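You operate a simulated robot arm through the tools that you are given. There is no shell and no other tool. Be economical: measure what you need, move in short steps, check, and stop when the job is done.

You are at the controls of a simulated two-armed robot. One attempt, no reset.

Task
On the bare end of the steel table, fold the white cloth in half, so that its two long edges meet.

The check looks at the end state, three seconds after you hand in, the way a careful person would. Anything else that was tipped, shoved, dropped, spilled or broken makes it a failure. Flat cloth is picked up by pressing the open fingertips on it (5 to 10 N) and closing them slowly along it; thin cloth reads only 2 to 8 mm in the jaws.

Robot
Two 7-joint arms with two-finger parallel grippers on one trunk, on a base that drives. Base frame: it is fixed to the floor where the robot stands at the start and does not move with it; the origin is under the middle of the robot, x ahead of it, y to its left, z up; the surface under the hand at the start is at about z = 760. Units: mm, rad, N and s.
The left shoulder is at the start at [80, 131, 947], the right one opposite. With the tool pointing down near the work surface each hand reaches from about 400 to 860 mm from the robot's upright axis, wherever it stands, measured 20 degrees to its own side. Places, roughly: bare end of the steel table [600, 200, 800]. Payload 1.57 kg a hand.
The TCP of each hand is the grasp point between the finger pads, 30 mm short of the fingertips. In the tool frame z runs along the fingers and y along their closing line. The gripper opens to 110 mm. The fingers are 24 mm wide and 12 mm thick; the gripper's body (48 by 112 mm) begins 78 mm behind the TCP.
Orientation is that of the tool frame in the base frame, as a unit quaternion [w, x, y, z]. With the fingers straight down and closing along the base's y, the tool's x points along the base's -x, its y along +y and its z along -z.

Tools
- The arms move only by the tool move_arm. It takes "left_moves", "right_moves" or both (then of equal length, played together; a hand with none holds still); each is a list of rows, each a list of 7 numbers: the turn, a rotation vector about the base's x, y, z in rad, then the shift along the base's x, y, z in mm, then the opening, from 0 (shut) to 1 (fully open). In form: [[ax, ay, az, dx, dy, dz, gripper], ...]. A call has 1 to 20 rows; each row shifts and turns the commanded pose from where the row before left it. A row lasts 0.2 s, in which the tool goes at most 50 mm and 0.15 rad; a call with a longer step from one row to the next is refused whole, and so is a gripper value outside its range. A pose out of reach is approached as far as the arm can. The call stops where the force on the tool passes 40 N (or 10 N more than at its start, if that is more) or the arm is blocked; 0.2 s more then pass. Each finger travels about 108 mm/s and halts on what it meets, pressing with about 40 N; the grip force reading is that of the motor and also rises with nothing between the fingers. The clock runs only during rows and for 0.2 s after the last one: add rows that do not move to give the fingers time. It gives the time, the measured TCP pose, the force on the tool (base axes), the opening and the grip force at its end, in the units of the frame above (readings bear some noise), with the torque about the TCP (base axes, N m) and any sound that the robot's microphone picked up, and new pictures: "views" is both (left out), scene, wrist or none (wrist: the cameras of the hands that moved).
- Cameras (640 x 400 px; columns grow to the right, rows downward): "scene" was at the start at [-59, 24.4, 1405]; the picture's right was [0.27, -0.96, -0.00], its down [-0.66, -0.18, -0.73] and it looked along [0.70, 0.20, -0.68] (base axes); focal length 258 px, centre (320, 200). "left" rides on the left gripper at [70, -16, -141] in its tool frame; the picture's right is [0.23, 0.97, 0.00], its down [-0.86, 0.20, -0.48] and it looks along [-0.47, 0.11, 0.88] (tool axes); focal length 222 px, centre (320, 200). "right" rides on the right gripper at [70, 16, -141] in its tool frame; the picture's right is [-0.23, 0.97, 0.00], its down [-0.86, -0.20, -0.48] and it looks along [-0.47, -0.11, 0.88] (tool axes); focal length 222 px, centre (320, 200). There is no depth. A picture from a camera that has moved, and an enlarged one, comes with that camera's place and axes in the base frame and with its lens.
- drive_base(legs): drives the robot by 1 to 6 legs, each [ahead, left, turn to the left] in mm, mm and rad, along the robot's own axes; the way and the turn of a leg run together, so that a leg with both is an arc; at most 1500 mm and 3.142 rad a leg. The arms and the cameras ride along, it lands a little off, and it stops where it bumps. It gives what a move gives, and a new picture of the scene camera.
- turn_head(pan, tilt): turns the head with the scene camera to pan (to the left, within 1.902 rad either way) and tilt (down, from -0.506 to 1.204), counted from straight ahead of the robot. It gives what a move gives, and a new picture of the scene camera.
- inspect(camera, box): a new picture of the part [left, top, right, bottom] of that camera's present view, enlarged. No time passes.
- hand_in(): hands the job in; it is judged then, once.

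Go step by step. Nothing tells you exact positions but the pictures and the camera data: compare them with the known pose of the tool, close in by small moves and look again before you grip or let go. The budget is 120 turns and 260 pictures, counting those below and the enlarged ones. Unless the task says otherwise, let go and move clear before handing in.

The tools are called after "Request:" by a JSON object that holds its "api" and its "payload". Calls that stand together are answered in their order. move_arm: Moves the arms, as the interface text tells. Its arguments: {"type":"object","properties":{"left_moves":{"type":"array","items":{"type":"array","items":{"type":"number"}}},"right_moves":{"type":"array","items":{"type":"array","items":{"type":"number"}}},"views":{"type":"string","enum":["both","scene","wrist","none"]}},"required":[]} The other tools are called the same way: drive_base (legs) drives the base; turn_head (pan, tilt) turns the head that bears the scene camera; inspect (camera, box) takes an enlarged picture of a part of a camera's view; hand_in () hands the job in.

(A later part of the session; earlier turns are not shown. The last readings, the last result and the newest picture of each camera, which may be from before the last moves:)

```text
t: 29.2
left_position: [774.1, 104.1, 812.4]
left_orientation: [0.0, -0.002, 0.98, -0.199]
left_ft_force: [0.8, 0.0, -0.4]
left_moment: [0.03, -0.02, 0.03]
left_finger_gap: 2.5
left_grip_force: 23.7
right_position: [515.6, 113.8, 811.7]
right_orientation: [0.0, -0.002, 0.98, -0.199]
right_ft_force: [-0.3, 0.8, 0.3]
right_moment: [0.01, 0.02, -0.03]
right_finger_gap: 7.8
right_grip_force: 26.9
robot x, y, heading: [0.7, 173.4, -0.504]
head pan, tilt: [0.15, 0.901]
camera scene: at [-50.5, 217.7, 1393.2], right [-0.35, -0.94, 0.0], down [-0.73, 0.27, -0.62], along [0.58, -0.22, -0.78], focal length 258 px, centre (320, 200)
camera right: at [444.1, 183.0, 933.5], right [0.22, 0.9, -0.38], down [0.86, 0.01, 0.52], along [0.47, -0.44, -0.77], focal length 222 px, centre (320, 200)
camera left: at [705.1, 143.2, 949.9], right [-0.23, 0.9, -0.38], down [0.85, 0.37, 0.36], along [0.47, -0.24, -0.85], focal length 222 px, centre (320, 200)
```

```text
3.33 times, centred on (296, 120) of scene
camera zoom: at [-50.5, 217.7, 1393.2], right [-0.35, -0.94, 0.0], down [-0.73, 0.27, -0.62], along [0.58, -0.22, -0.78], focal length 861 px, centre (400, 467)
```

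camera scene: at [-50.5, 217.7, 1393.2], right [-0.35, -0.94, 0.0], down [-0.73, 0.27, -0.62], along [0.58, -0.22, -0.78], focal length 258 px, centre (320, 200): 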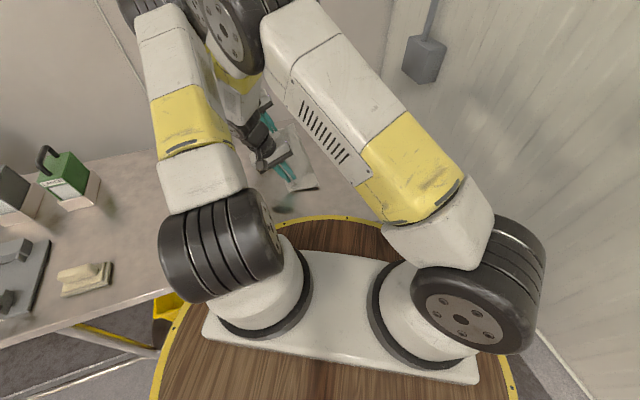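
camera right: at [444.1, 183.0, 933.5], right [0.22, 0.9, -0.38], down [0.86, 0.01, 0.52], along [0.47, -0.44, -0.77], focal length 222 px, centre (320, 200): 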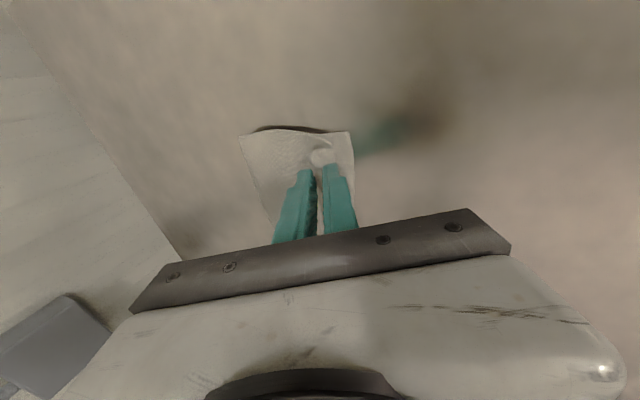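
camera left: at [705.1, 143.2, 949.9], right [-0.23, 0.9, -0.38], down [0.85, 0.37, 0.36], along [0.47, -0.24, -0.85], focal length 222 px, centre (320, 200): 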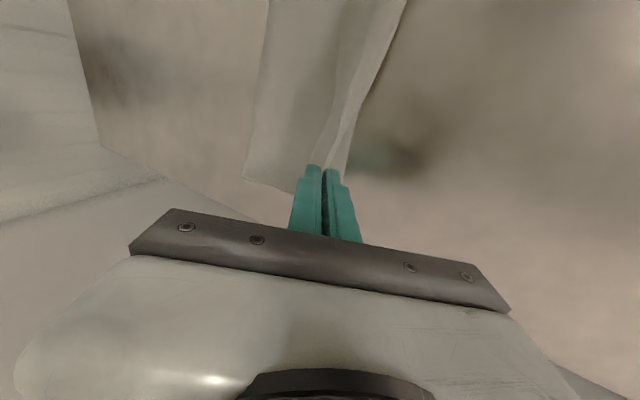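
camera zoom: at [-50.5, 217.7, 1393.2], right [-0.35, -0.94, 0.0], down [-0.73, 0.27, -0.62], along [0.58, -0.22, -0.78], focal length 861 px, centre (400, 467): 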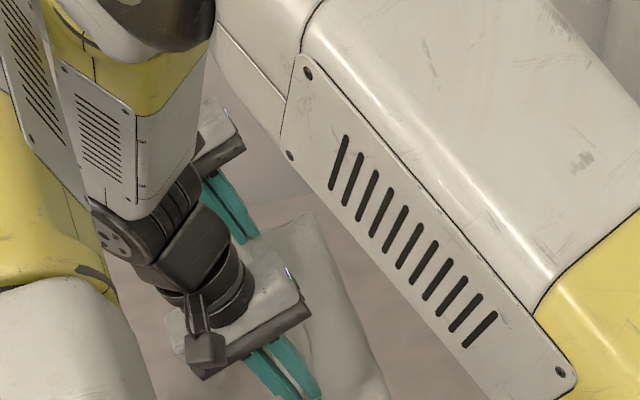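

The arms are getting close to each other, so that's enough tilt. I'll lower the last bit and open slowly.

Request:
{"api": "move_arm", "payload": {"left_moves": [[0, 0, 0, 0, 1, -4, 0], [0, 0, 0, 0, 1, -4, 0], [0, 0, 0, 0, 1, -3, 0], [0, 0, 0, 0, 0, 0, 0], [0, 0, 0, 0, 0, 0, 0.05], [0, 0, 0, 0, 0, 0, 0.1], [0, 0, 0, 0, 0, 0, 0.2], [0, 0, 0, 0, 0, 0, 0.3], [0, 0, 0, 0, 0, 0, 0.3], [0, 0, 0, 0, 0, 0, 0.3]], "right_moves": [[0, 0, 0, 0, 1, -4, 0], [0, 0, 0, 0, 1, -4, 0], [0, 0, 0, 0, 1, -3, 0], [0, 0, 0, 0, 0, 0, 0], [0, 0, 0, 0, 0, 0, 0.05], [0, 0, 0, 0, 0, 0, 0.1], [0, 0, 0, 0, 0, 0, 0.2], [0, 0, 0, 0, 0, 0, 0.3], [0, 0, 0, 0, 0, 0, 0.3], [0, 0, 0, 0, 0, 0, 0.3]], "views": "wrist"}}

Request:
{"api": "inspect", "payload": {"camera": "right", "box": [200, 90, 440, 240]}}

Request:
{"api": "inspect", "payload": {"camera": "left", "box": [200, 80, 440, 230]}}

```text
t: 31.4
left_position: [773.9, 106.4, 802.3]
left_orientation: [0.0, -0.001, 0.98, -0.198]
left_ft_force: [-0.5, -0.7, 0.3]
left_moment: [-0.02, 0.02, 0.03]
left_finger_gap: 33.3
left_grip_force: 0.0
right_position: [514.0, 115.7, 800.8]
right_orientation: [0.0, -0.002, 0.98, -0.198]
right_ft_force: [1.5, -0.3, 13.1]
right_moment: [0.18, 0.08, -0.05]
right_finger_gap: 27.8
right_grip_force: 0.1
robot x, y, heading: [-1.0, 173.8, -0.505]
head pan, tilt: [0.15, 0.901]
camera right: at [444.0, 185.9, 923.1], right [0.22, 0.9, -0.38], down [0.86, 0.0, 0.52], along [0.47, -0.44, -0.77], focal length 222 px, centre (320, 200)
camera left: at [705.1, 146.0, 939.1], right [-0.23, 0.9, -0.38], down [0.85, 0.37, 0.36], along [0.47, -0.24, -0.85], focal length 222 px, centre (320, 200)
```

right: 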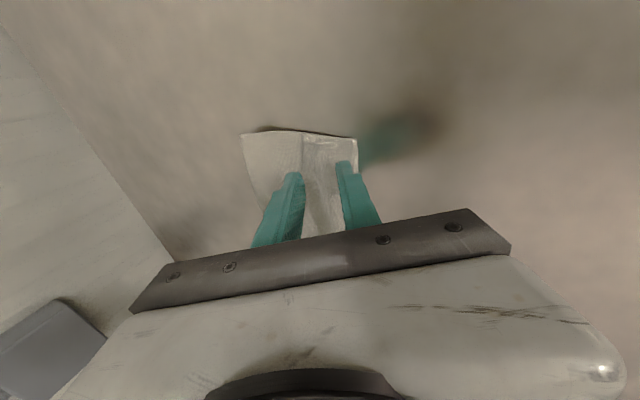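
left: 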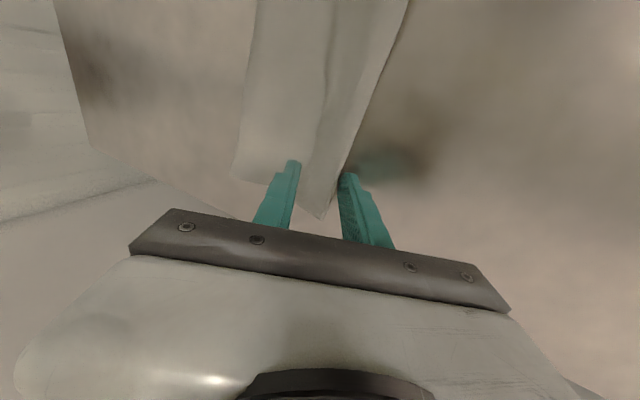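

```text
2.67 times, centred on (320, 165) of right
camera zoom: at [444.0, 185.9, 923.1], right [0.22, 0.9, -0.38], down [0.86, 0.0, 0.52], along [0.47, -0.44, -0.77], focal length 592 px, centre (320, 293)
```

zoom: 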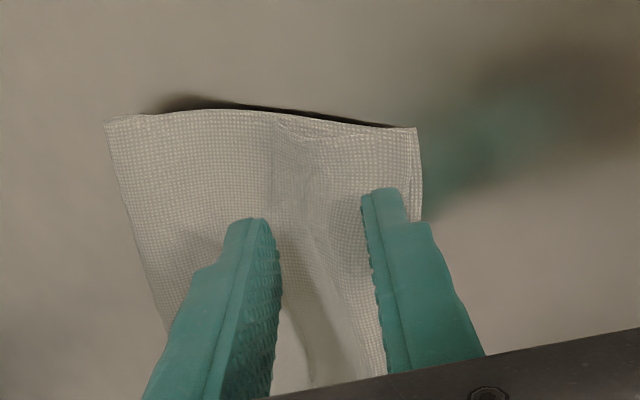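

```text
2.67 times, centred on (320, 155) of left
camera zoom: at [705.1, 146.0, 939.1], right [-0.23, 0.9, -0.38], down [0.85, 0.37, 0.36], along [0.47, -0.24, -0.85], focal length 592 px, centre (320, 320)
```

zoom: 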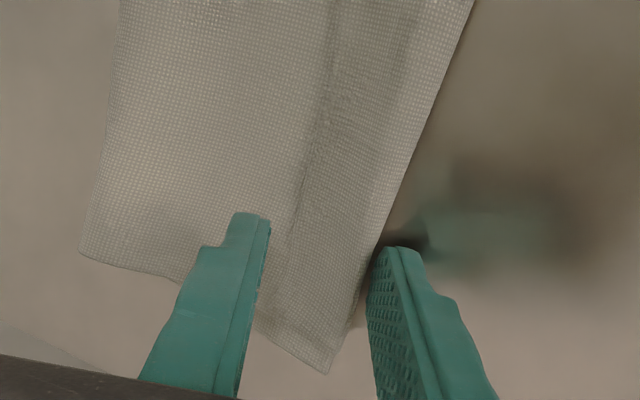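

The ridge released well. I'll back both hands off along the finger axis, then untilt higher up.

Request:
{"api": "move_arm", "payload": {"left_moves": [[0, 0, 0, 0, 2, 5, 0.3], [0, 0, 0, 0, 4, 10, 0.3], [0, 0, 0, 0, 6, 14, 0.3], [0, 0, 0, 0, 6, 14, 0.3], [0, 0, 0, 0, 6, 16, 0.3], [0.1, 0, 0, 0, 0, 20, 0.3], [0.1, 0, 0, 0, 0, 20, 0.3], [0.1, 0, 0, 0, 0, 20, 0.3], [0.1, 0, 0, 0, 0, 20, 0.3]], "right_moves": [[0, 0, 0, 0, 2, 5, 0.3], [0, 0, 0, 0, 4, 10, 0.3], [0, 0, 0, 0, 6, 14, 0.3], [0, 0, 0, 0, 6, 14, 0.3], [0, 0, 0, 0, 6, 16, 0.3], [0.1, 0, 0, 0, -15, 15, 0.3], [0.1, 0, 0, 0, -20, 15, 0.3], [0.1, 0, 0, 0, -25, 15, 0.3], [0.1, 0, 0, 0, -25, 15, 0.3]]}}

```text
t: 33.5
left_position: [775.5, 132.6, 942.3]
left_orientation: [0.0, -0.003, 1.0, 0.001]
left_ft_force: [0.4, 0.8, -0.6]
left_moment: [-0.08, 0.02, -0.01]
left_finger_gap: 33.0
left_grip_force: 0.3
right_position: [513.3, 56.0, 919.8]
right_orientation: [0.0, -0.003, 1.0, 0.001]
right_ft_force: [-0.2, -0.2, 1.2]
right_moment: [-0.08, -0.01, -0.03]
right_finger_gap: 32.9
right_grip_force: 0.1
robot x, y, heading: [2.5, 178.3, -0.502]
head pan, tilt: [0.15, 0.901]
camera scene: at [-50.3, 218.4, 1393.1], right [-0.35, -0.94, 0.0], down [-0.74, 0.27, -0.62], along [0.58, -0.22, -0.78], focal length 258 px, centre (320, 200)
camera right: at [443.4, 72.7, 1059.6], right [0.22, 0.98, 0.0], down [0.86, -0.2, 0.48], along [0.47, -0.1, -0.88], focal length 222 px, centre (320, 200)
camera left: at [705.4, 114.8, 1082.9], right [-0.23, 0.97, 0.0], down [0.85, 0.2, 0.48], along [0.47, 0.11, -0.88], focal length 222 px, centre (320, 200)
```

scene: 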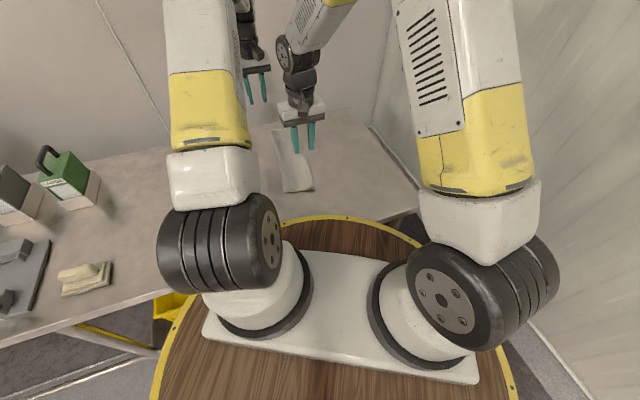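
right: 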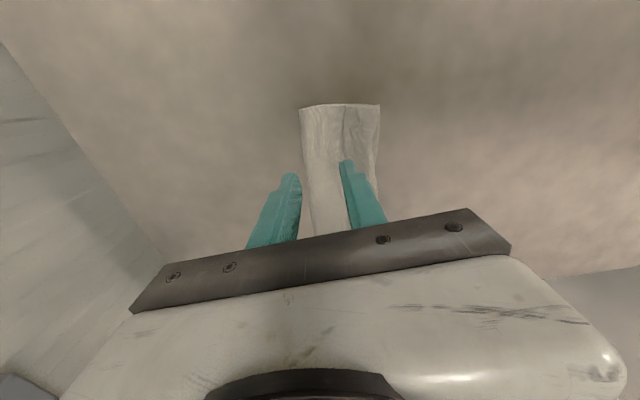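
left: 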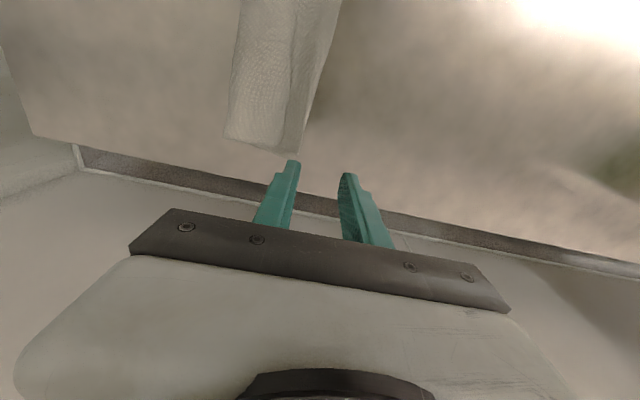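

Now I'll move the right hand out of the way for a clear look.

Request:
{"api": "move_arm", "payload": {"right_moves": [[0, 0, 0, 0, -30, 10, 0.3], [0, 0, 0, 0, -40, 5, 0.3], [0, 0, 0, 0, -45, 5, 0.3], [0, 0, 0, 0, -45, 0, 0.3], [0, 0, 0, 0, -30, 0, 0.3], [0, 0, 0, 0, 0, 0, 0.3]], "views": "none"}}

Request:
{"api": "inspect", "payload": {"camera": "scene", "box": [240, 110, 368, 190]}}

Request:
{"api": "inspect", "payload": {"camera": "left", "box": [200, 0, 440, 150]}}

```text
t: 34.9
left_position: [774.5, 130.2, 940.7]
left_orientation: [0.0, -0.002, 1.0, 0.0]
left_ft_force: [-0.6, -0.2, 0.7]
left_moment: [0.02, -0.03, 0.02]
left_finger_gap: 32.9
left_grip_force: 0.1
right_position: [511.8, -135.3, 937.3]
right_orientation: [0.0, -0.003, 1.0, 0.0]
right_ft_force: [0.1, 0.9, -0.8]
right_moment: [0.0, 0.01, 0.01]
right_finger_gap: 32.8
right_grip_force: 0.0
robot x, y, heading: [-0.5, 176.9, -0.51]
head pan, tilt: [0.15, 0.901]
```

```text
5.00 times, centred on (304, 150) of scene
camera zoom: at [-50.5, 217.6, 1393.2], right [-0.35, -0.94, 0.0], down [-0.73, 0.27, -0.62], along [0.58, -0.22, -0.78], focal length 1291 px, centre (400, 450)
```

zoom: 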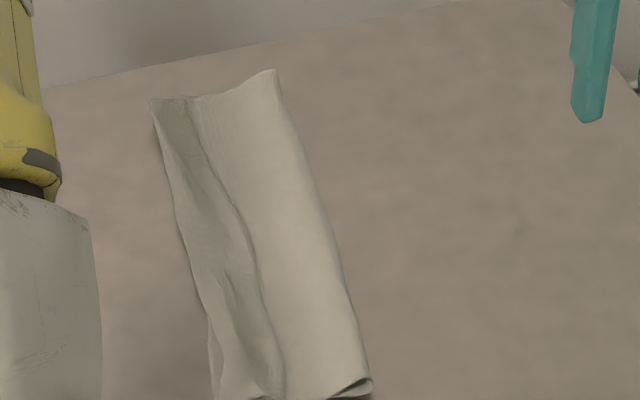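

```text
2.67 times, centred on (320, 75) of left
camera zoom: at [705.1, 113.4, 1082.9], right [-0.23, 0.97, 0.0], down [0.85, 0.2, 0.48], along [0.47, 0.11, -0.88], focal length 592 px, centre (320, 533)
```

zoom: 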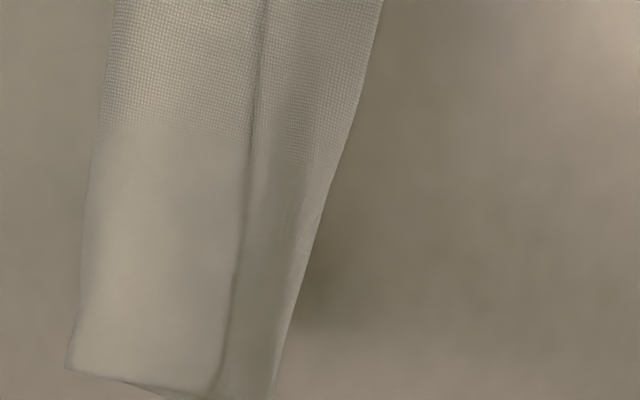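

Request:
{"api": "inspect", "payload": {"camera": "scene", "box": [272, 160, 336, 200]}}

Request:
{"api": "inspect", "payload": {"camera": "left", "box": [210, 100, 338, 180]}}

Request:
{"api": "inspect", "payload": {"camera": "scene", "box": [260, 120, 308, 150]}}

```text
10.00 times, centred on (304, 180) of scene
camera zoom: at [-50.5, 217.6, 1393.2], right [-0.35, -0.94, 0.0], down [-0.73, 0.27, -0.62], along [0.58, -0.22, -0.78], focal length 2582 px, centre (480, 400)
```

zoom: 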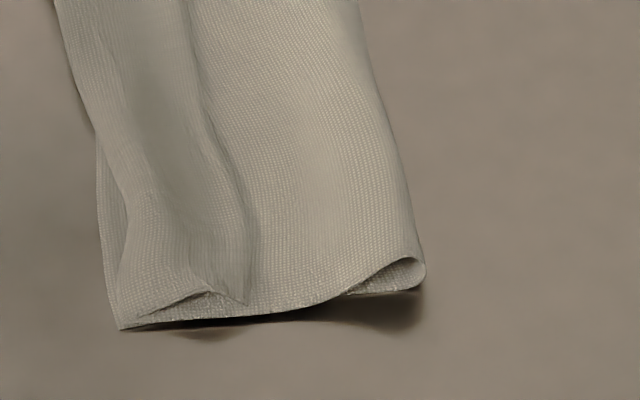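

```text
5.00 times, centred on (274, 140) of left
camera zoom: at [705.1, 113.4, 1082.9], right [-0.23, 0.97, 0.0], down [0.85, 0.2, 0.48], along [0.47, 0.11, -0.88], focal length 1111 px, centre (550, 500)
```

zoom: 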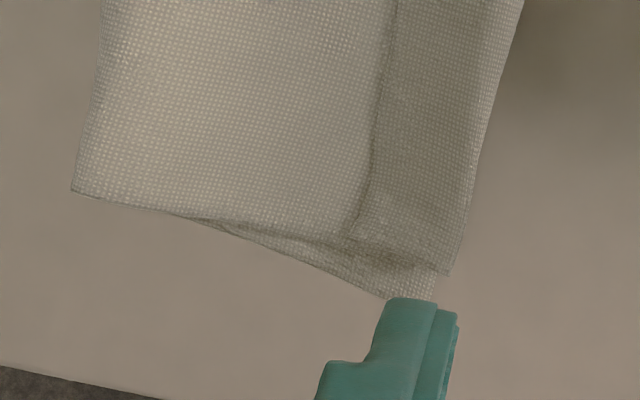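

```text
13.33 times, centred on (284, 135) of scene
camera zoom: at [-50.5, 217.6, 1393.2], right [-0.35, -0.94, 0.0], down [-0.73, 0.27, -0.62], along [0.58, -0.22, -0.78], focal length 3443 px, centre (800, 1067)
```

zoom: 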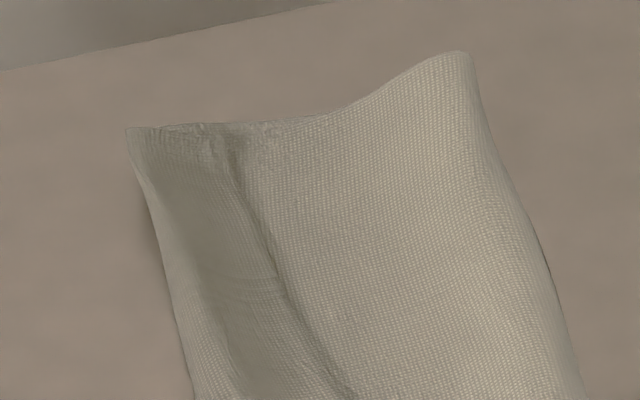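

I need to tell whether the line in the top layer is a pleat or a curled-back edge. The right wrist camera looks from the other side.

Request:
{"api": "inspect", "payload": {"camera": "right", "box": [400, 40, 640, 190]}}

Request:
{"api": "inspect", "payload": {"camera": "right", "box": [440, 50, 568, 130]}}

```text
2.67 times, centred on (520, 115) of right
camera zoom: at [442.3, -119.5, 1079.0], right [0.22, 0.97, 0.0], down [0.86, -0.2, 0.48], along [0.47, -0.11, -0.88], focal length 592 px, centre (-213, 427)
```

zoom: 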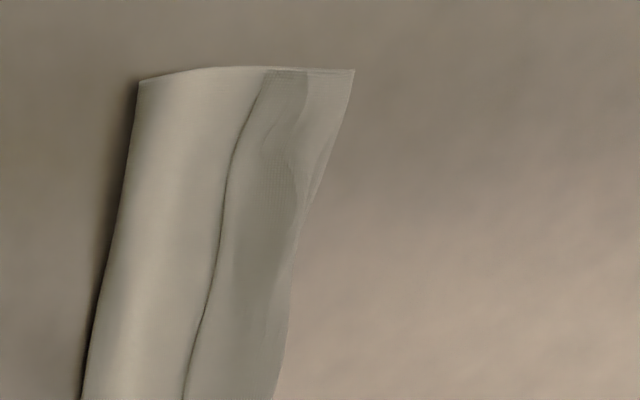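

```text
5.00 times, centred on (504, 90) of right
camera zoom: at [442.3, -119.5, 1079.0], right [0.22, 0.97, 0.0], down [0.86, -0.2, 0.48], along [0.47, -0.11, -0.88], focal length 1111 px, centre (-600, 750)
```

zoom: 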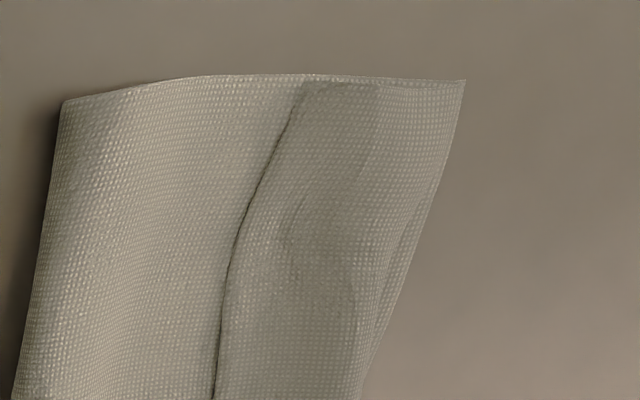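

The right long edge is folded back about 30–40 mm on top, because I pinched too far inside it. I'll undo the fold by pinching the flap and carrying it back, then redo it with a much tighter edge grip.

Request:
{"api": "move_arm", "payload": {"left_moves": [[0, 0, 0, 0, -10, -20, 0.22], [0, 0, 0, 0, -10, -20, 0.22], [0, 0, 0, 0, -13, -20, 0.22], [0, 0, 0, 0, 0, -20, 0.22], [0, 0, 0, 0, 0, -15, 0.22], [0, 0, 0, 0, 0, -5, 0.22], [0, 0, 0, 0, 0, 0, 0.22]], "right_moves": [[0, 0, 0, 0.5, 40, -5, 0.22], [0, 0, 0, 0.5, 45, -8, 0.22], [0, 0, 0, 0.5, 45, -15, 0.22], [0, 0, 0, 0.5, 45, -20, 0.22], [0, 0, 0, 0.5, 40, -22, 0.22], [0, 0, 0, 0.5, 28, -25, 0.22], [0, 0, 0, 0, 0, -2, 0.22]], "views": "wrist"}}

Request:
{"api": "inspect", "payload": {"camera": "right", "box": [200, 70, 440, 220]}}

Request:
{"api": "inspect", "payload": {"camera": "left", "box": [200, 70, 440, 220]}}

```text
t: 36.5
left_position: [775.3, 98.1, 841.7]
left_orientation: [0.0, -0.002, 1.0, -0.001]
left_ft_force: [0.3, 0.3, -0.1]
left_moment: [-0.01, 0.04, 0.01]
left_finger_gap: 23.9
left_grip_force: 0.0
right_position: [516.9, 109.3, 841.6]
right_orientation: [0.001, -0.002, 1.0, 0.0]
right_ft_force: [0.0, 0.6, -0.3]
right_moment: [0.0, 0.0, 0.0]
right_finger_gap: 24.5
right_grip_force: 0.1
robot x, y, heading: [-1.2, 172.9, -0.508]
head pan, tilt: [0.15, 0.901]
camera right: at [446.1, 124.8, 982.1], right [0.22, 0.97, 0.0], down [0.86, -0.2, 0.48], along [0.47, -0.11, -0.88], focal length 222 px, centre (320, 200)
camera left: at [705.4, 80.2, 982.8], right [-0.23, 0.97, 0.0], down [0.85, 0.2, 0.48], along [0.47, 0.11, -0.88], focal length 222 px, centre (320, 200)
```

right: 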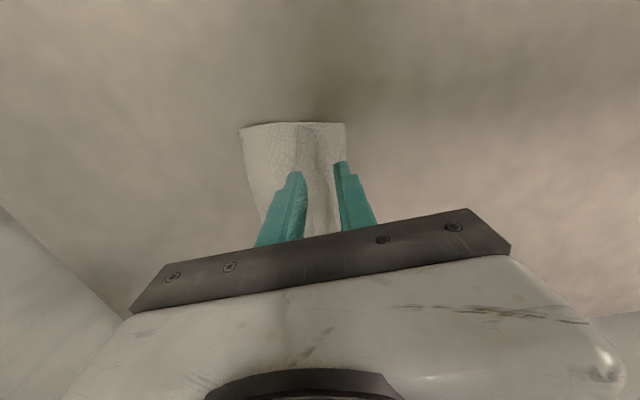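
left: 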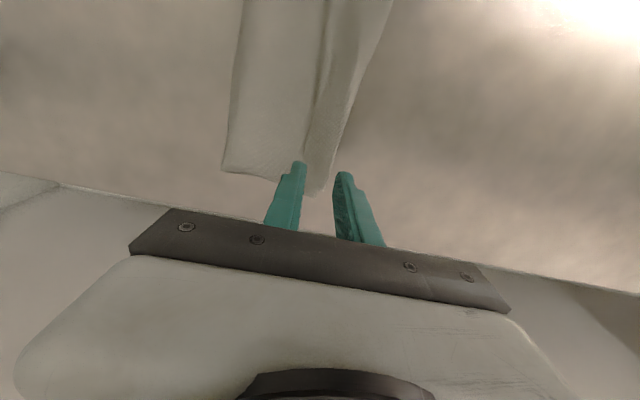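

```text
2.67 times, centred on (320, 145) of right
camera zoom: at [446.1, 124.8, 982.1], right [0.22, 0.97, 0.0], down [0.86, -0.2, 0.48], along [0.47, -0.11, -0.88], focal length 592 px, centre (320, 347)
```

zoom: 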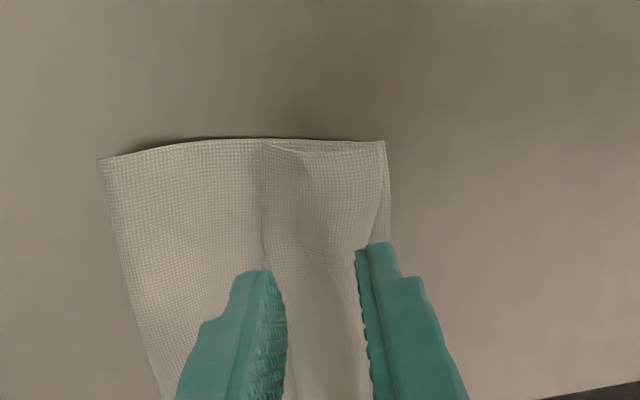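

```text
2.67 times, centred on (320, 145) of left
camera zoom: at [705.4, 80.2, 982.8], right [-0.23, 0.97, 0.0], down [0.85, 0.2, 0.48], along [0.47, 0.11, -0.88], focal length 592 px, centre (320, 347)
```

zoom: 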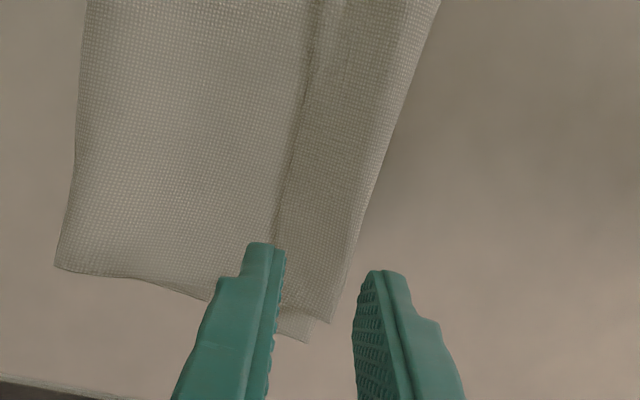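

The flap is too narrow to pinch across, so I'll rotate both hands 90° at height to close along the edge direction and pick only the flap layer.

Request:
{"api": "move_arm", "payload": {"left_moves": [[0, 0, -0.1428, 0, 0, 2, 0.3], [0, 0, -0.1428, 0, 0, 2, 0.3], [0, 0, -0.1428, 0, 0, 2, 0.3], [0, 0, -0.1428, 0, 0, 2, 0.3], [0, 0, -0.1428, 0, 0, 2, 0.3], [0, 0, -0.1428, 0, 0, 0, 0.3], [0, 0, -0.1428, 0, 0, 0, 0.3], [0, 0, -0.1428, 0, 0, 0, 0.3], [0, 0, -0.1428, 0, 0, 0, 0.3], [0, 0, -0.1428, 0, 0, 0, 0.3], [0, 0, -0.1428, 0, 0, 0, 0.3], [0, 0, 0, 0, 0, 0, 0.3]], "right_moves": [[0, 0, -0.1428, 0, 0, 2, 0.3], [0, 0, -0.1428, 0, 0, 2, 0.3], [0, 0, -0.1428, 0, 0, 2, 0.3], [0, 0, -0.1428, 0, 0, 2, 0.3], [0, 0, -0.1428, 0, 0, 2, 0.3], [0, 0, -0.1428, 0, 0, 0, 0.3], [0, 0, -0.1428, 0, 0, 0, 0.3], [0, 0, -0.1428, 0, 0, 0, 0.3], [0, 0, -0.1428, 0, 0, 0, 0.3], [0, 0, -0.1428, 0, 0, 0, 0.3], [0, 0, -0.1428, 0, 0, 0, 0.3], [0, 0, 0, 0, 0, 0, 0.3]]}}

```text
t: 39.0
left_position: [774.7, 97.1, 850.3]
left_orientation: [0.0, 0.706, 0.708, 0.0]
left_ft_force: [-0.1, -0.5, 0.2]
left_moment: [0.01, 0.0, 0.0]
left_finger_gap: 32.9
left_grip_force: 0.2
right_position: [516.8, 107.8, 850.8]
right_orientation: [-0.001, 0.707, 0.707, 0.0]
right_ft_force: [-1.1, 0.0, 0.3]
right_moment: [-0.03, 0.0, 0.03]
right_finger_gap: 33.0
right_grip_force: 0.1
robot x, y, heading: [1.2, 173.2, -0.506]
head pan, tilt: [0.15, 0.901]
camera scene: at [-50.5, 217.7, 1393.2], right [-0.35, -0.94, 0.0], down [-0.73, 0.27, -0.62], along [0.58, -0.22, -0.78], focal length 258 px, centre (320, 200)
camera right: at [532.9, 177.7, 992.0], right [0.97, -0.23, 0.0], down [-0.2, -0.86, 0.48], along [-0.11, -0.47, -0.88], focal length 222 px, centre (320, 200)
camera left: at [758.2, 166.7, 992.4], right [0.97, 0.23, 0.0], down [0.2, -0.85, 0.48], along [0.11, -0.47, -0.88], focal length 222 px, centre (320, 200)
```

scene: 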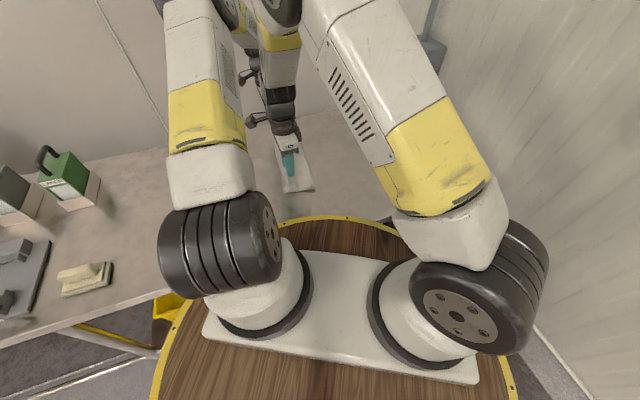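
right: 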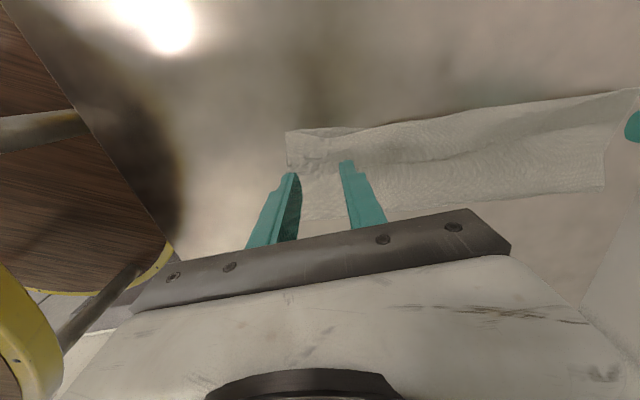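
left: 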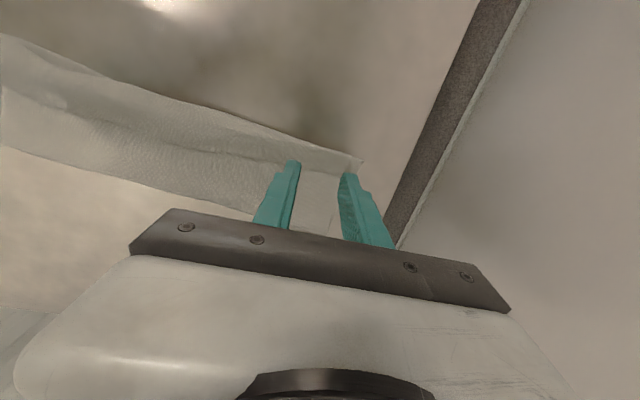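

Request:
{"api": "inspect", "payload": {"camera": "right", "box": [270, 90, 430, 190]}}

Request:
{"api": "inspect", "payload": {"camera": "left", "box": [230, 90, 390, 190]}}

```text
4.00 times, centred on (350, 140) of right
camera zoom: at [532.9, 177.7, 992.0], right [0.97, -0.23, 0.0], down [-0.2, -0.86, 0.48], along [-0.11, -0.47, -0.88], focal length 888 px, centre (200, 440)
```

zoom: 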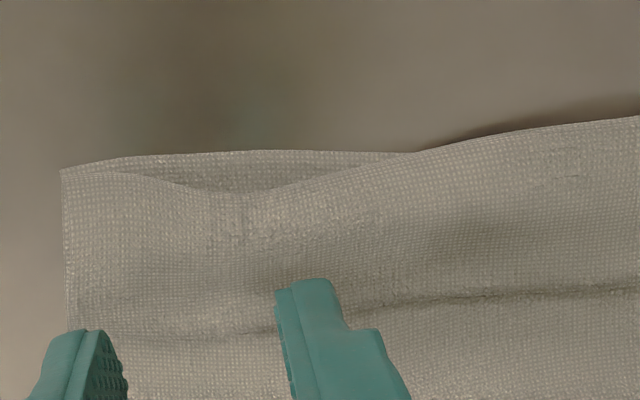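

```text
4.00 times, centred on (310, 140) of left
camera zoom: at [758.2, 166.7, 992.4], right [0.97, 0.23, 0.0], down [0.2, -0.85, 0.48], along [0.11, -0.47, -0.88], focal length 888 px, centre (360, 440)
```

zoom: 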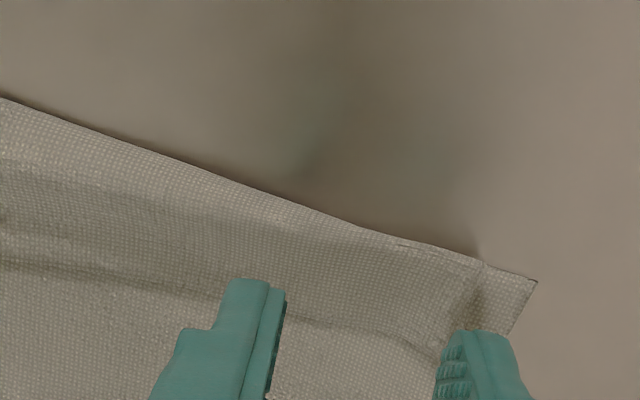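

Request:
{"api": "inspect", "payload": {"camera": "right", "box": [280, 115, 344, 155]}}

Request:
{"api": "inspect", "payload": {"camera": "left", "box": [310, 145, 374, 185]}}

Request:
{"api": "inspect", "payload": {"camera": "scene", "box": [276, 165, 324, 195]}}

```text
10.00 times, centred on (312, 135) of right
camera zoom: at [532.9, 177.7, 992.0], right [0.97, -0.23, 0.0], down [-0.2, -0.86, 0.48], along [-0.11, -0.47, -0.88], focal length 2221 px, centre (400, 850)
```

zoom: 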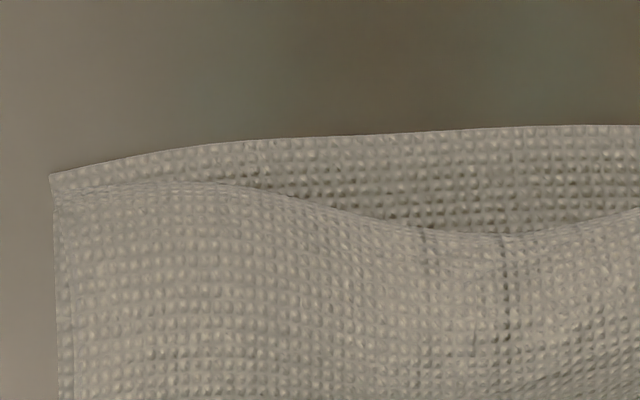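

```text
10.00 times, centred on (342, 165) of left
camera zoom: at [758.2, 166.7, 992.4], right [0.97, 0.23, 0.0], down [0.2, -0.85, 0.48], along [0.11, -0.47, -0.88], focal length 2221 px, centre (100, 550)
```

zoom: 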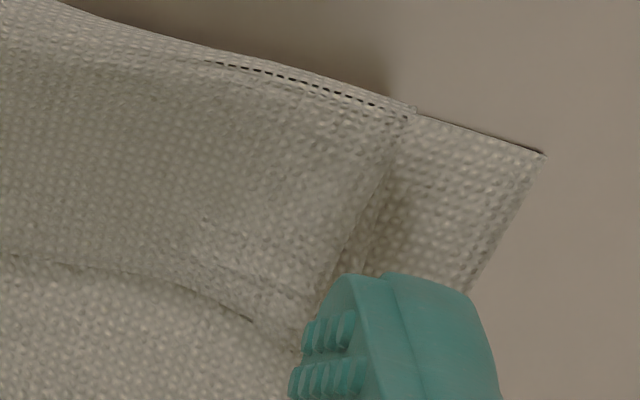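

```text
13.33 times, centred on (300, 180) of scene
camera zoom: at [-50.5, 217.7, 1393.2], right [-0.35, -0.94, 0.0], down [-0.73, 0.27, -0.62], along [0.58, -0.22, -0.78], focal length 3443 px, centre (587, 467)
```

zoom: 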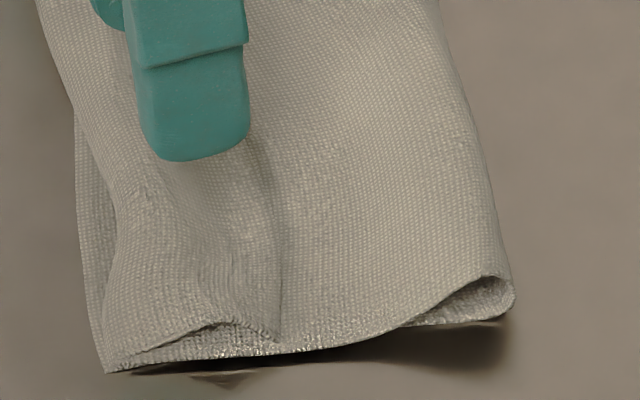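

The flap lies at y≈92–128 near and y≈80–108 far. I'll descend onto it, approaching contact slowly.

Request:
{"api": "move_arm", "payload": {"left_moves": [[0, 0, 0, -4, -1, -14, 0.3], [0, 0, 0, -4, -1, -14, 0.3], [0, 0, 0, -2, 0, -14, 0.3], [0, 0, 0, 0, 0, -8, 0.3], [0, 0, 0, 0, 0, -2, 0.3], [0, 0, 0, 0, 0, -2, 0.3], [0, 0, 0, 0, 0, 0, 0.3], [0, 0, 0, 0, 0, 0, 0.3]], "right_moves": [[0, 0, 0, 1, 0, -14, 0.3], [0, 0, 0, 1, 0, -14, 0.3], [0, 0, 0, 1, 0, -14, 0.3], [0, 0, 0, 0, 0, -8, 0.3], [0, 0, 0, 0, 0, -2, 0.3], [0, 0, 0, 0, 0, -2, 0.3], [0, 0, 0, 0, 0, 0, 0.3], [0, 0, 0, 0, 0, 0, 0.3]], "views": "none"}}

```text
t: 40.9
left_position: [765.2, 95.7, 796.0]
left_orientation: [0.0, 0.706, 0.708, 0.001]
left_ft_force: [-0.2, -0.5, -0.6]
left_moment: [-0.01, 0.0, 0.01]
left_finger_gap: 33.3
left_grip_force: 0.3
right_position: [519.5, 109.5, 797.7]
right_orientation: [0.001, 0.706, 0.708, 0.0]
right_ft_force: [-0.2, -0.2, -0.4]
right_moment: [0.0, 0.01, 0.02]
right_finger_gap: 33.0
right_grip_force: 0.0
robot x, y, heading: [-0.3, 174.4, -0.507]
head pan, tilt: [0.15, 0.901]
```

Request:
{"api": "move_arm", "payload": {"left_moves": [[0, 0, 0, 0, 0, -1, 0.3], [0, 0, 0, 0, 0, -1, 0.3], [0, 0, 0, 0, 0, 0, 0.3], [0, 0, 0, 0, 0, 0, 0.3]], "right_moves": [[0, 0, 0, 0, 0, -1, 0.3], [0, 0, 0, 0, 0, -1, 0.3], [0, 0, 0, 0, 0, 0, 0.3], [0, 0, 0, 0, 0, 0, 0.3]], "views": "none"}}

```text
t: 41.9
left_position: [764.5, 96.9, 795.5]
left_orientation: [0.0, 0.705, 0.709, 0.001]
left_ft_force: [-0.2, 0.0, 1.1]
left_moment: [-0.06, 0.01, 0.01]
left_finger_gap: 32.8
left_grip_force: 0.0
right_position: [520.0, 108.2, 796.0]
right_orientation: [0.0, 0.706, 0.708, 0.001]
right_ft_force: [-0.4, -0.1, -0.4]
right_moment: [0.02, 0.01, 0.03]
right_finger_gap: 32.8
right_grip_force: 0.0
robot x, y, heading: [-0.2, 175.2, -0.504]
head pan, tilt: [0.15, 0.901]
```

Request:
{"api": "move_arm", "payload": {"left_moves": [[0, 0, 0, 0, 0, -0.8, 0.3], [0, 0, 0, 0, 0, 0, 0.3], [0, 0, 0, 0, 0, 0, 0.3]], "right_moves": [[0, 0, 0, 0, 0, -1.5, 0.3], [0, 0, 0, 0, 0, 0, 0.3], [0, 0, 0, 0, 0, 0, 0.3]], "views": "none"}}

```text
t: 42.6
left_position: [764.7, 97.1, 793.2]
left_orientation: [0.0, 0.706, 0.708, 0.001]
left_ft_force: [0.1, -0.8, 3.1]
left_moment: [-0.01, -0.02, -0.01]
left_finger_gap: 33.0
left_grip_force: 0.1
right_position: [521.0, 108.4, 795.0]
right_orientation: [0.001, 0.706, 0.708, 0.0]
right_ft_force: [0.3, -0.1, 1.5]
right_moment: [0.02, 0.02, -0.05]
right_finger_gap: 32.9
right_grip_force: 0.1
robot x, y, heading: [-0.7, 175.1, -0.507]
head pan, tilt: [0.15, 0.901]
```

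Request:
{"api": "move_arm", "payload": {"left_moves": [[0, 0, 0, 0, 0, -0.4, 0.3], [0, 0, 0, 0, 0, 0, 0.3], [0, 0, 0, 0, 0, 0, 0.26], [0, 0, 0, 0, 0, 0, 0.23], [0, 0, 0, 0, 0, 0, 0.2], [0, 0, 0, 0, 0, 0, 0.17], [0, 0, 0, 0, 0, 0, 0.14], [0, 0, 0, 0, 0, 0, 0.11], [0, 0, 0, 0, 0, 0, 0.08], [0, 0, 0, 0, 0, 0, 0.05], [0, 0, 0, 0, 0, 0, 0.02], [0, 0, 0, 0, 0, 0, 0], [0, 0, 0, 0, 0, 0, 0]], "right_moves": [[0, 0, 0, 0, 0, -0.9, 0.3], [0, 0, 0, 0, 0, 0, 0.3], [0, 0, 0, 0, 0, 0, 0.26], [0, 0, 0, 0, 0, 0, 0.23], [0, 0, 0, 0, 0, 0, 0.2], [0, 0, 0, 0, 0, 0, 0.17], [0, 0, 0, 0, 0, 0, 0.14], [0, 0, 0, 0, 0, 0, 0.11], [0, 0, 0, 0, 0, 0, 0.08], [0, 0, 0, 0, 0, 0, 0.05], [0, 0, 0, 0, 0, 0, 0.02], [0, 0, 0, 0, 0, 0, 0], [0, 0, 0, 0, 0, 0, 0]], "views": "wrist"}}

Request:
{"api": "inspect", "payload": {"camera": "right", "box": [240, 90, 432, 210]}}

Request:
{"api": "inspect", "payload": {"camera": "left", "box": [220, 90, 412, 210]}}

```text
t: 45.5
left_position: [765.5, 95.4, 793.6]
left_orientation: [0.0, 0.706, 0.708, 0.0]
left_ft_force: [-0.7, -2.2, 13.0]
left_moment: [0.03, 0.08, -0.03]
left_finger_gap: 7.2
left_grip_force: 26.2
right_position: [519.2, 108.7, 793.9]
right_orientation: [0.0, 0.706, 0.708, 0.001]
right_ft_force: [0.1, -1.3, 5.7]
right_moment: [0.03, 0.01, 0.0]
right_finger_gap: 0.0
right_grip_force: 21.5
robot x, y, heading: [-0.3, 175.7, -0.506]
head pan, tilt: [0.15, 0.901]
camera right: at [535.4, 177.8, 934.4], right [0.97, -0.22, 0.0], down [-0.2, -0.86, 0.48], along [-0.11, -0.47, -0.88], focal length 222 px, centre (320, 200)
camera left: at [747.9, 164.6, 935.9], right [0.97, 0.23, 0.0], down [0.2, -0.85, 0.48], along [0.11, -0.47, -0.88], focal length 222 px, centre (320, 200)
```

right: 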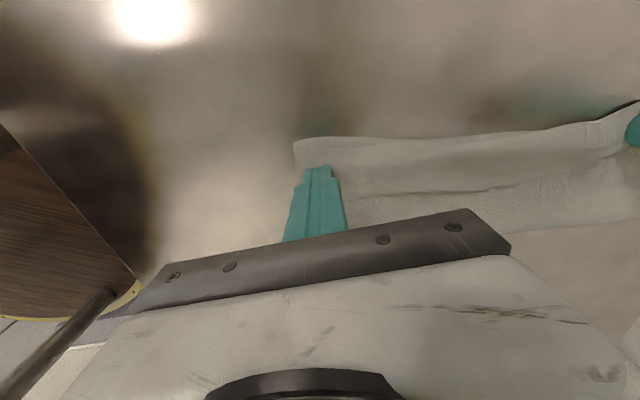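
left: 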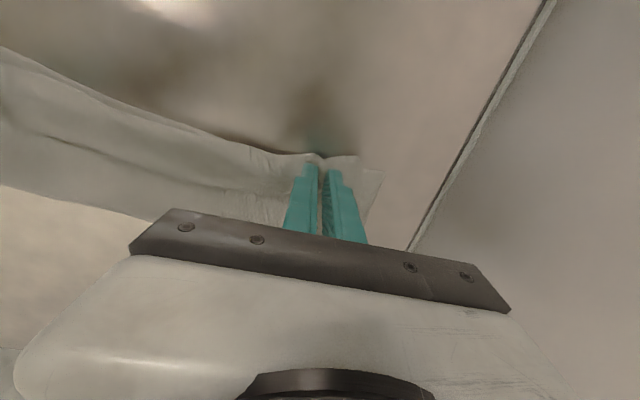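

```text
3.33 times, centred on (336, 150) of right
camera zoom: at [535.4, 177.8, 934.4], right [0.97, -0.22, 0.0], down [-0.2, -0.86, 0.48], along [-0.11, -0.47, -0.88], focal length 740 px, centre (267, 367)
```

zoom: 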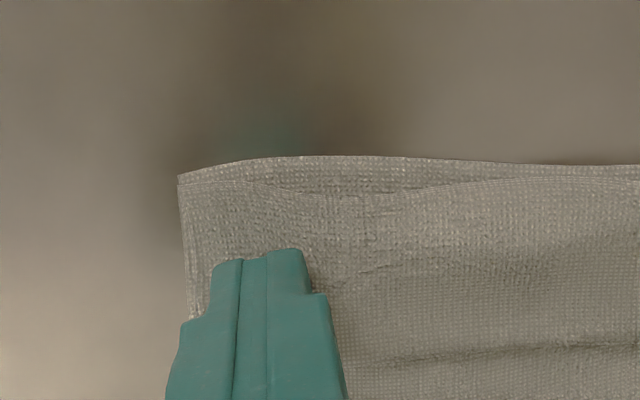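

```text
3.33 times, centred on (316, 150) of left
camera zoom: at [747.9, 164.6, 935.9], right [0.97, 0.23, 0.0], down [0.2, -0.85, 0.48], along [0.11, -0.47, -0.88], focal length 740 px, centre (333, 367)
```

zoom: 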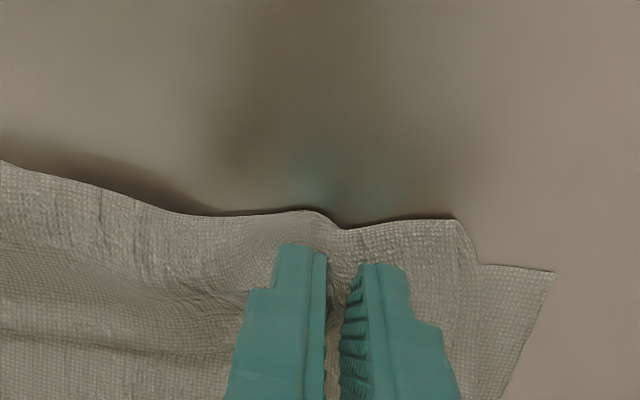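

The left hand has a ridge, but the right slipped. I'll reopen the right and press harder.

Request:
{"api": "move_arm", "payload": {"right_moves": [[0, 0, 0, 0, 0, 2, 0.2], [0, 0, 0, 0, 0, 0, 0.38], [0, 0, 0, 0, 0, 0, 0.38], [0, 0, 0, 0, 0, -2, 0.38], [0, 0, 0, 0, 0, -0.9, 0.38], [0, 0, 0, 0, 0, 0, 0.38], [0, 0, 0, 0, 0, 0, 0.38]], "views": "none"}}

```text
t: 47.0
left_position: [764.8, 95.8, 793.3]
left_orientation: [0.001, 0.706, 0.708, 0.0]
left_ft_force: [0.8, -2.5, 13.8]
left_moment: [-0.03, 0.04, -0.03]
left_finger_gap: 7.0
left_grip_force: 26.8
right_position: [519.1, 108.2, 792.3]
right_orientation: [0.0, 0.706, 0.708, 0.001]
right_ft_force: [-2.6, -0.6, 14.0]
right_moment: [-0.04, 0.2, 0.03]
right_finger_gap: 41.8
right_grip_force: 0.1
robot x, y, heading: [1.6, 174.3, -0.509]
head pan, tilt: [0.15, 0.901]
```

Request:
{"api": "move_arm", "payload": {"right_moves": [[0, 0, 0, 0, 0, 0.2, 0.36], [0, 0, 0, 0, 0, 0, 0.33], [0, 0, 0, 0, 0, 0, 0.3], [0, 0, 0, 0, 0, 0, 0.27], [0, 0, 0, 0, 0, 0, 0.24], [0, 0, 0, 0, 0, 0, 0.21], [0, 0, 0, 0, 0, 0, 0.18], [0, 0, 0, 0, 0, 0, 0.15], [0, 0, 0, 0, 0, 0, 0.12], [0, 0, 0, 0, 0, 0, 0.09], [0, 0, 0, 0, 0, 0, 0.06], [0, 0, 0, 0, 0, 0, 0.03], [0, 0, 0, 0, 0, 0, 0], [0, 0, 0, 0, 0, 0, 0]], "views": "none"}}

Request:
{"api": "inspect", "payload": {"camera": "right", "box": [240, 90, 432, 210]}}

```text
t: 50.0
left_position: [763.5, 96.9, 793.9]
left_orientation: [0.0, 0.706, 0.708, 0.0]
left_ft_force: [0.1, -0.3, 13.1]
left_moment: [-0.01, 0.04, 0.01]
left_finger_gap: 6.9
left_grip_force: 26.6
right_position: [519.5, 108.1, 792.8]
right_orientation: [0.001, 0.706, 0.708, 0.001]
right_ft_force: [2.0, -0.9, 22.9]
right_moment: [0.01, 0.0, -0.01]
right_finger_gap: 0.1
right_grip_force: 21.0
robot x, y, heading: [-3.4, 174.1, -0.507]
head pan, tilt: [0.15, 0.901]
```

```text
3.33 times, centred on (336, 150) of right
camera zoom: at [535.8, 177.8, 933.9], right [0.97, -0.22, 0.0], down [-0.2, -0.86, 0.48], along [-0.11, -0.47, -0.88], focal length 740 px, centre (267, 367)
```

zoom: 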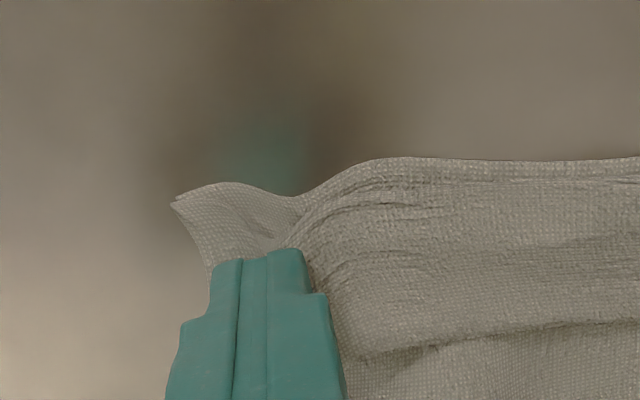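

Request:
{"api": "move_arm", "payload": {"left_moves": [[0, 0, 0, 0, -2, 10, 0], [0, 0, 0, 0, -2, 10, 0], [0, 0, 0, 0, -2, 10, 0], [0, 0, 0, 0, 0, 0, 0]], "right_moves": [[0, 0, 0, 0, -2, 10, 0], [0, 0, 0, 0, -2, 10, 0], [0, 0, 0, 0, -2, 10, 0], [0, 0, 0, 0, 0, 0, 0]], "views": "wrist"}}

Request:
{"api": "inspect", "payload": {"camera": "scene", "box": [240, 100, 368, 200]}}

```text
t: 51.0
left_position: [763.7, 89.4, 823.0]
left_orientation: [0.001, 0.706, 0.708, 0.0]
left_ft_force: [-0.7, 0.3, 0.2]
left_moment: [0.03, 0.0, -0.02]
left_finger_gap: 1.9
left_grip_force: 23.8
right_position: [519.6, 103.1, 821.9]
right_orientation: [-0.001, 0.707, 0.708, -0.001]
right_ft_force: [-0.5, 0.5, 0.1]
right_moment: [-0.02, 0.0, 0.0]
right_finger_gap: 0.0
right_grip_force: 21.3
robot x, y, heading: [0.2, 170.3, -0.506]
head pan, tilt: [0.15, 0.901]
camera right: at [535.5, 171.9, 962.9], right [0.97, -0.22, 0.0], down [-0.2, -0.86, 0.48], along [-0.11, -0.47, -0.88], focal length 222 px, centre (320, 200)
camera left: at [748.0, 158.5, 965.3], right [0.97, 0.23, 0.0], down [0.2, -0.85, 0.48], along [0.11, -0.47, -0.88], focal length 222 px, centre (320, 200)
```

right: 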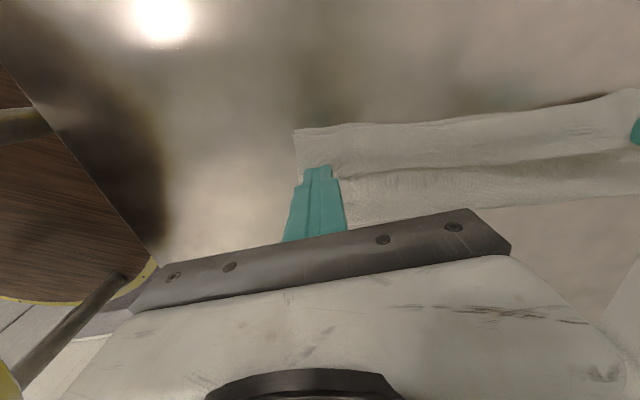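
left: 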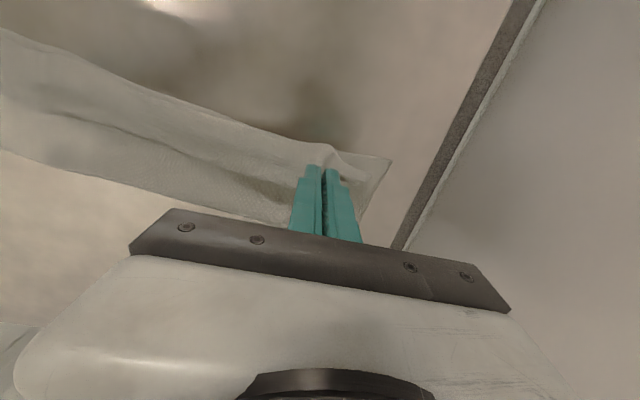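

```text
4.00 times, centred on (304, 150) of scene
camera zoom: at [-50.5, 217.7, 1393.2], right [-0.35, -0.94, 0.0], down [-0.73, 0.27, -0.62], along [0.58, -0.22, -0.78], focal length 1033 px, centre (384, 400)
```

zoom: 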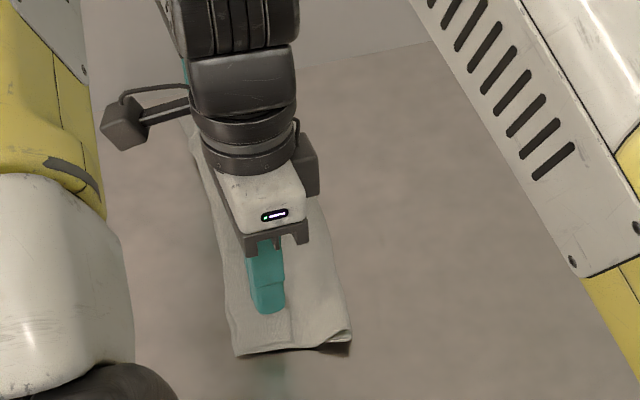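

Request:
{"api": "inspect", "payload": {"camera": "left", "box": [230, 110, 422, 230]}}

Request:
{"api": "inspect", "payload": {"camera": "right", "box": [270, 100, 462, 220]}}

```text
3.33 times, centred on (326, 170) of left
camera zoom: at [748.0, 158.5, 965.3], right [0.97, 0.23, 0.0], down [0.2, -0.85, 0.48], along [0.11, -0.47, -0.88], focal length 740 px, centre (300, 300)
```

zoom: 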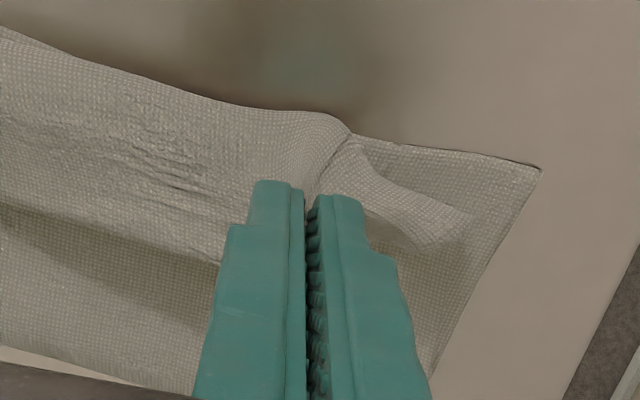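

```text
3.33 times, centred on (366, 160) of right
camera zoom: at [535.5, 171.9, 962.9], right [0.97, -0.22, 0.0], down [-0.2, -0.86, 0.48], along [-0.11, -0.47, -0.88], focal length 740 px, centre (167, 333)
```

zoom: 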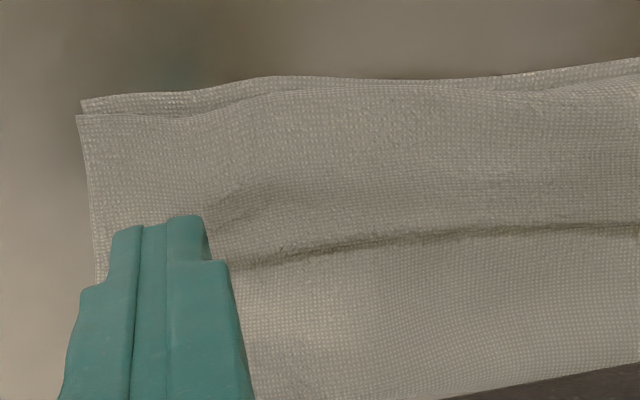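

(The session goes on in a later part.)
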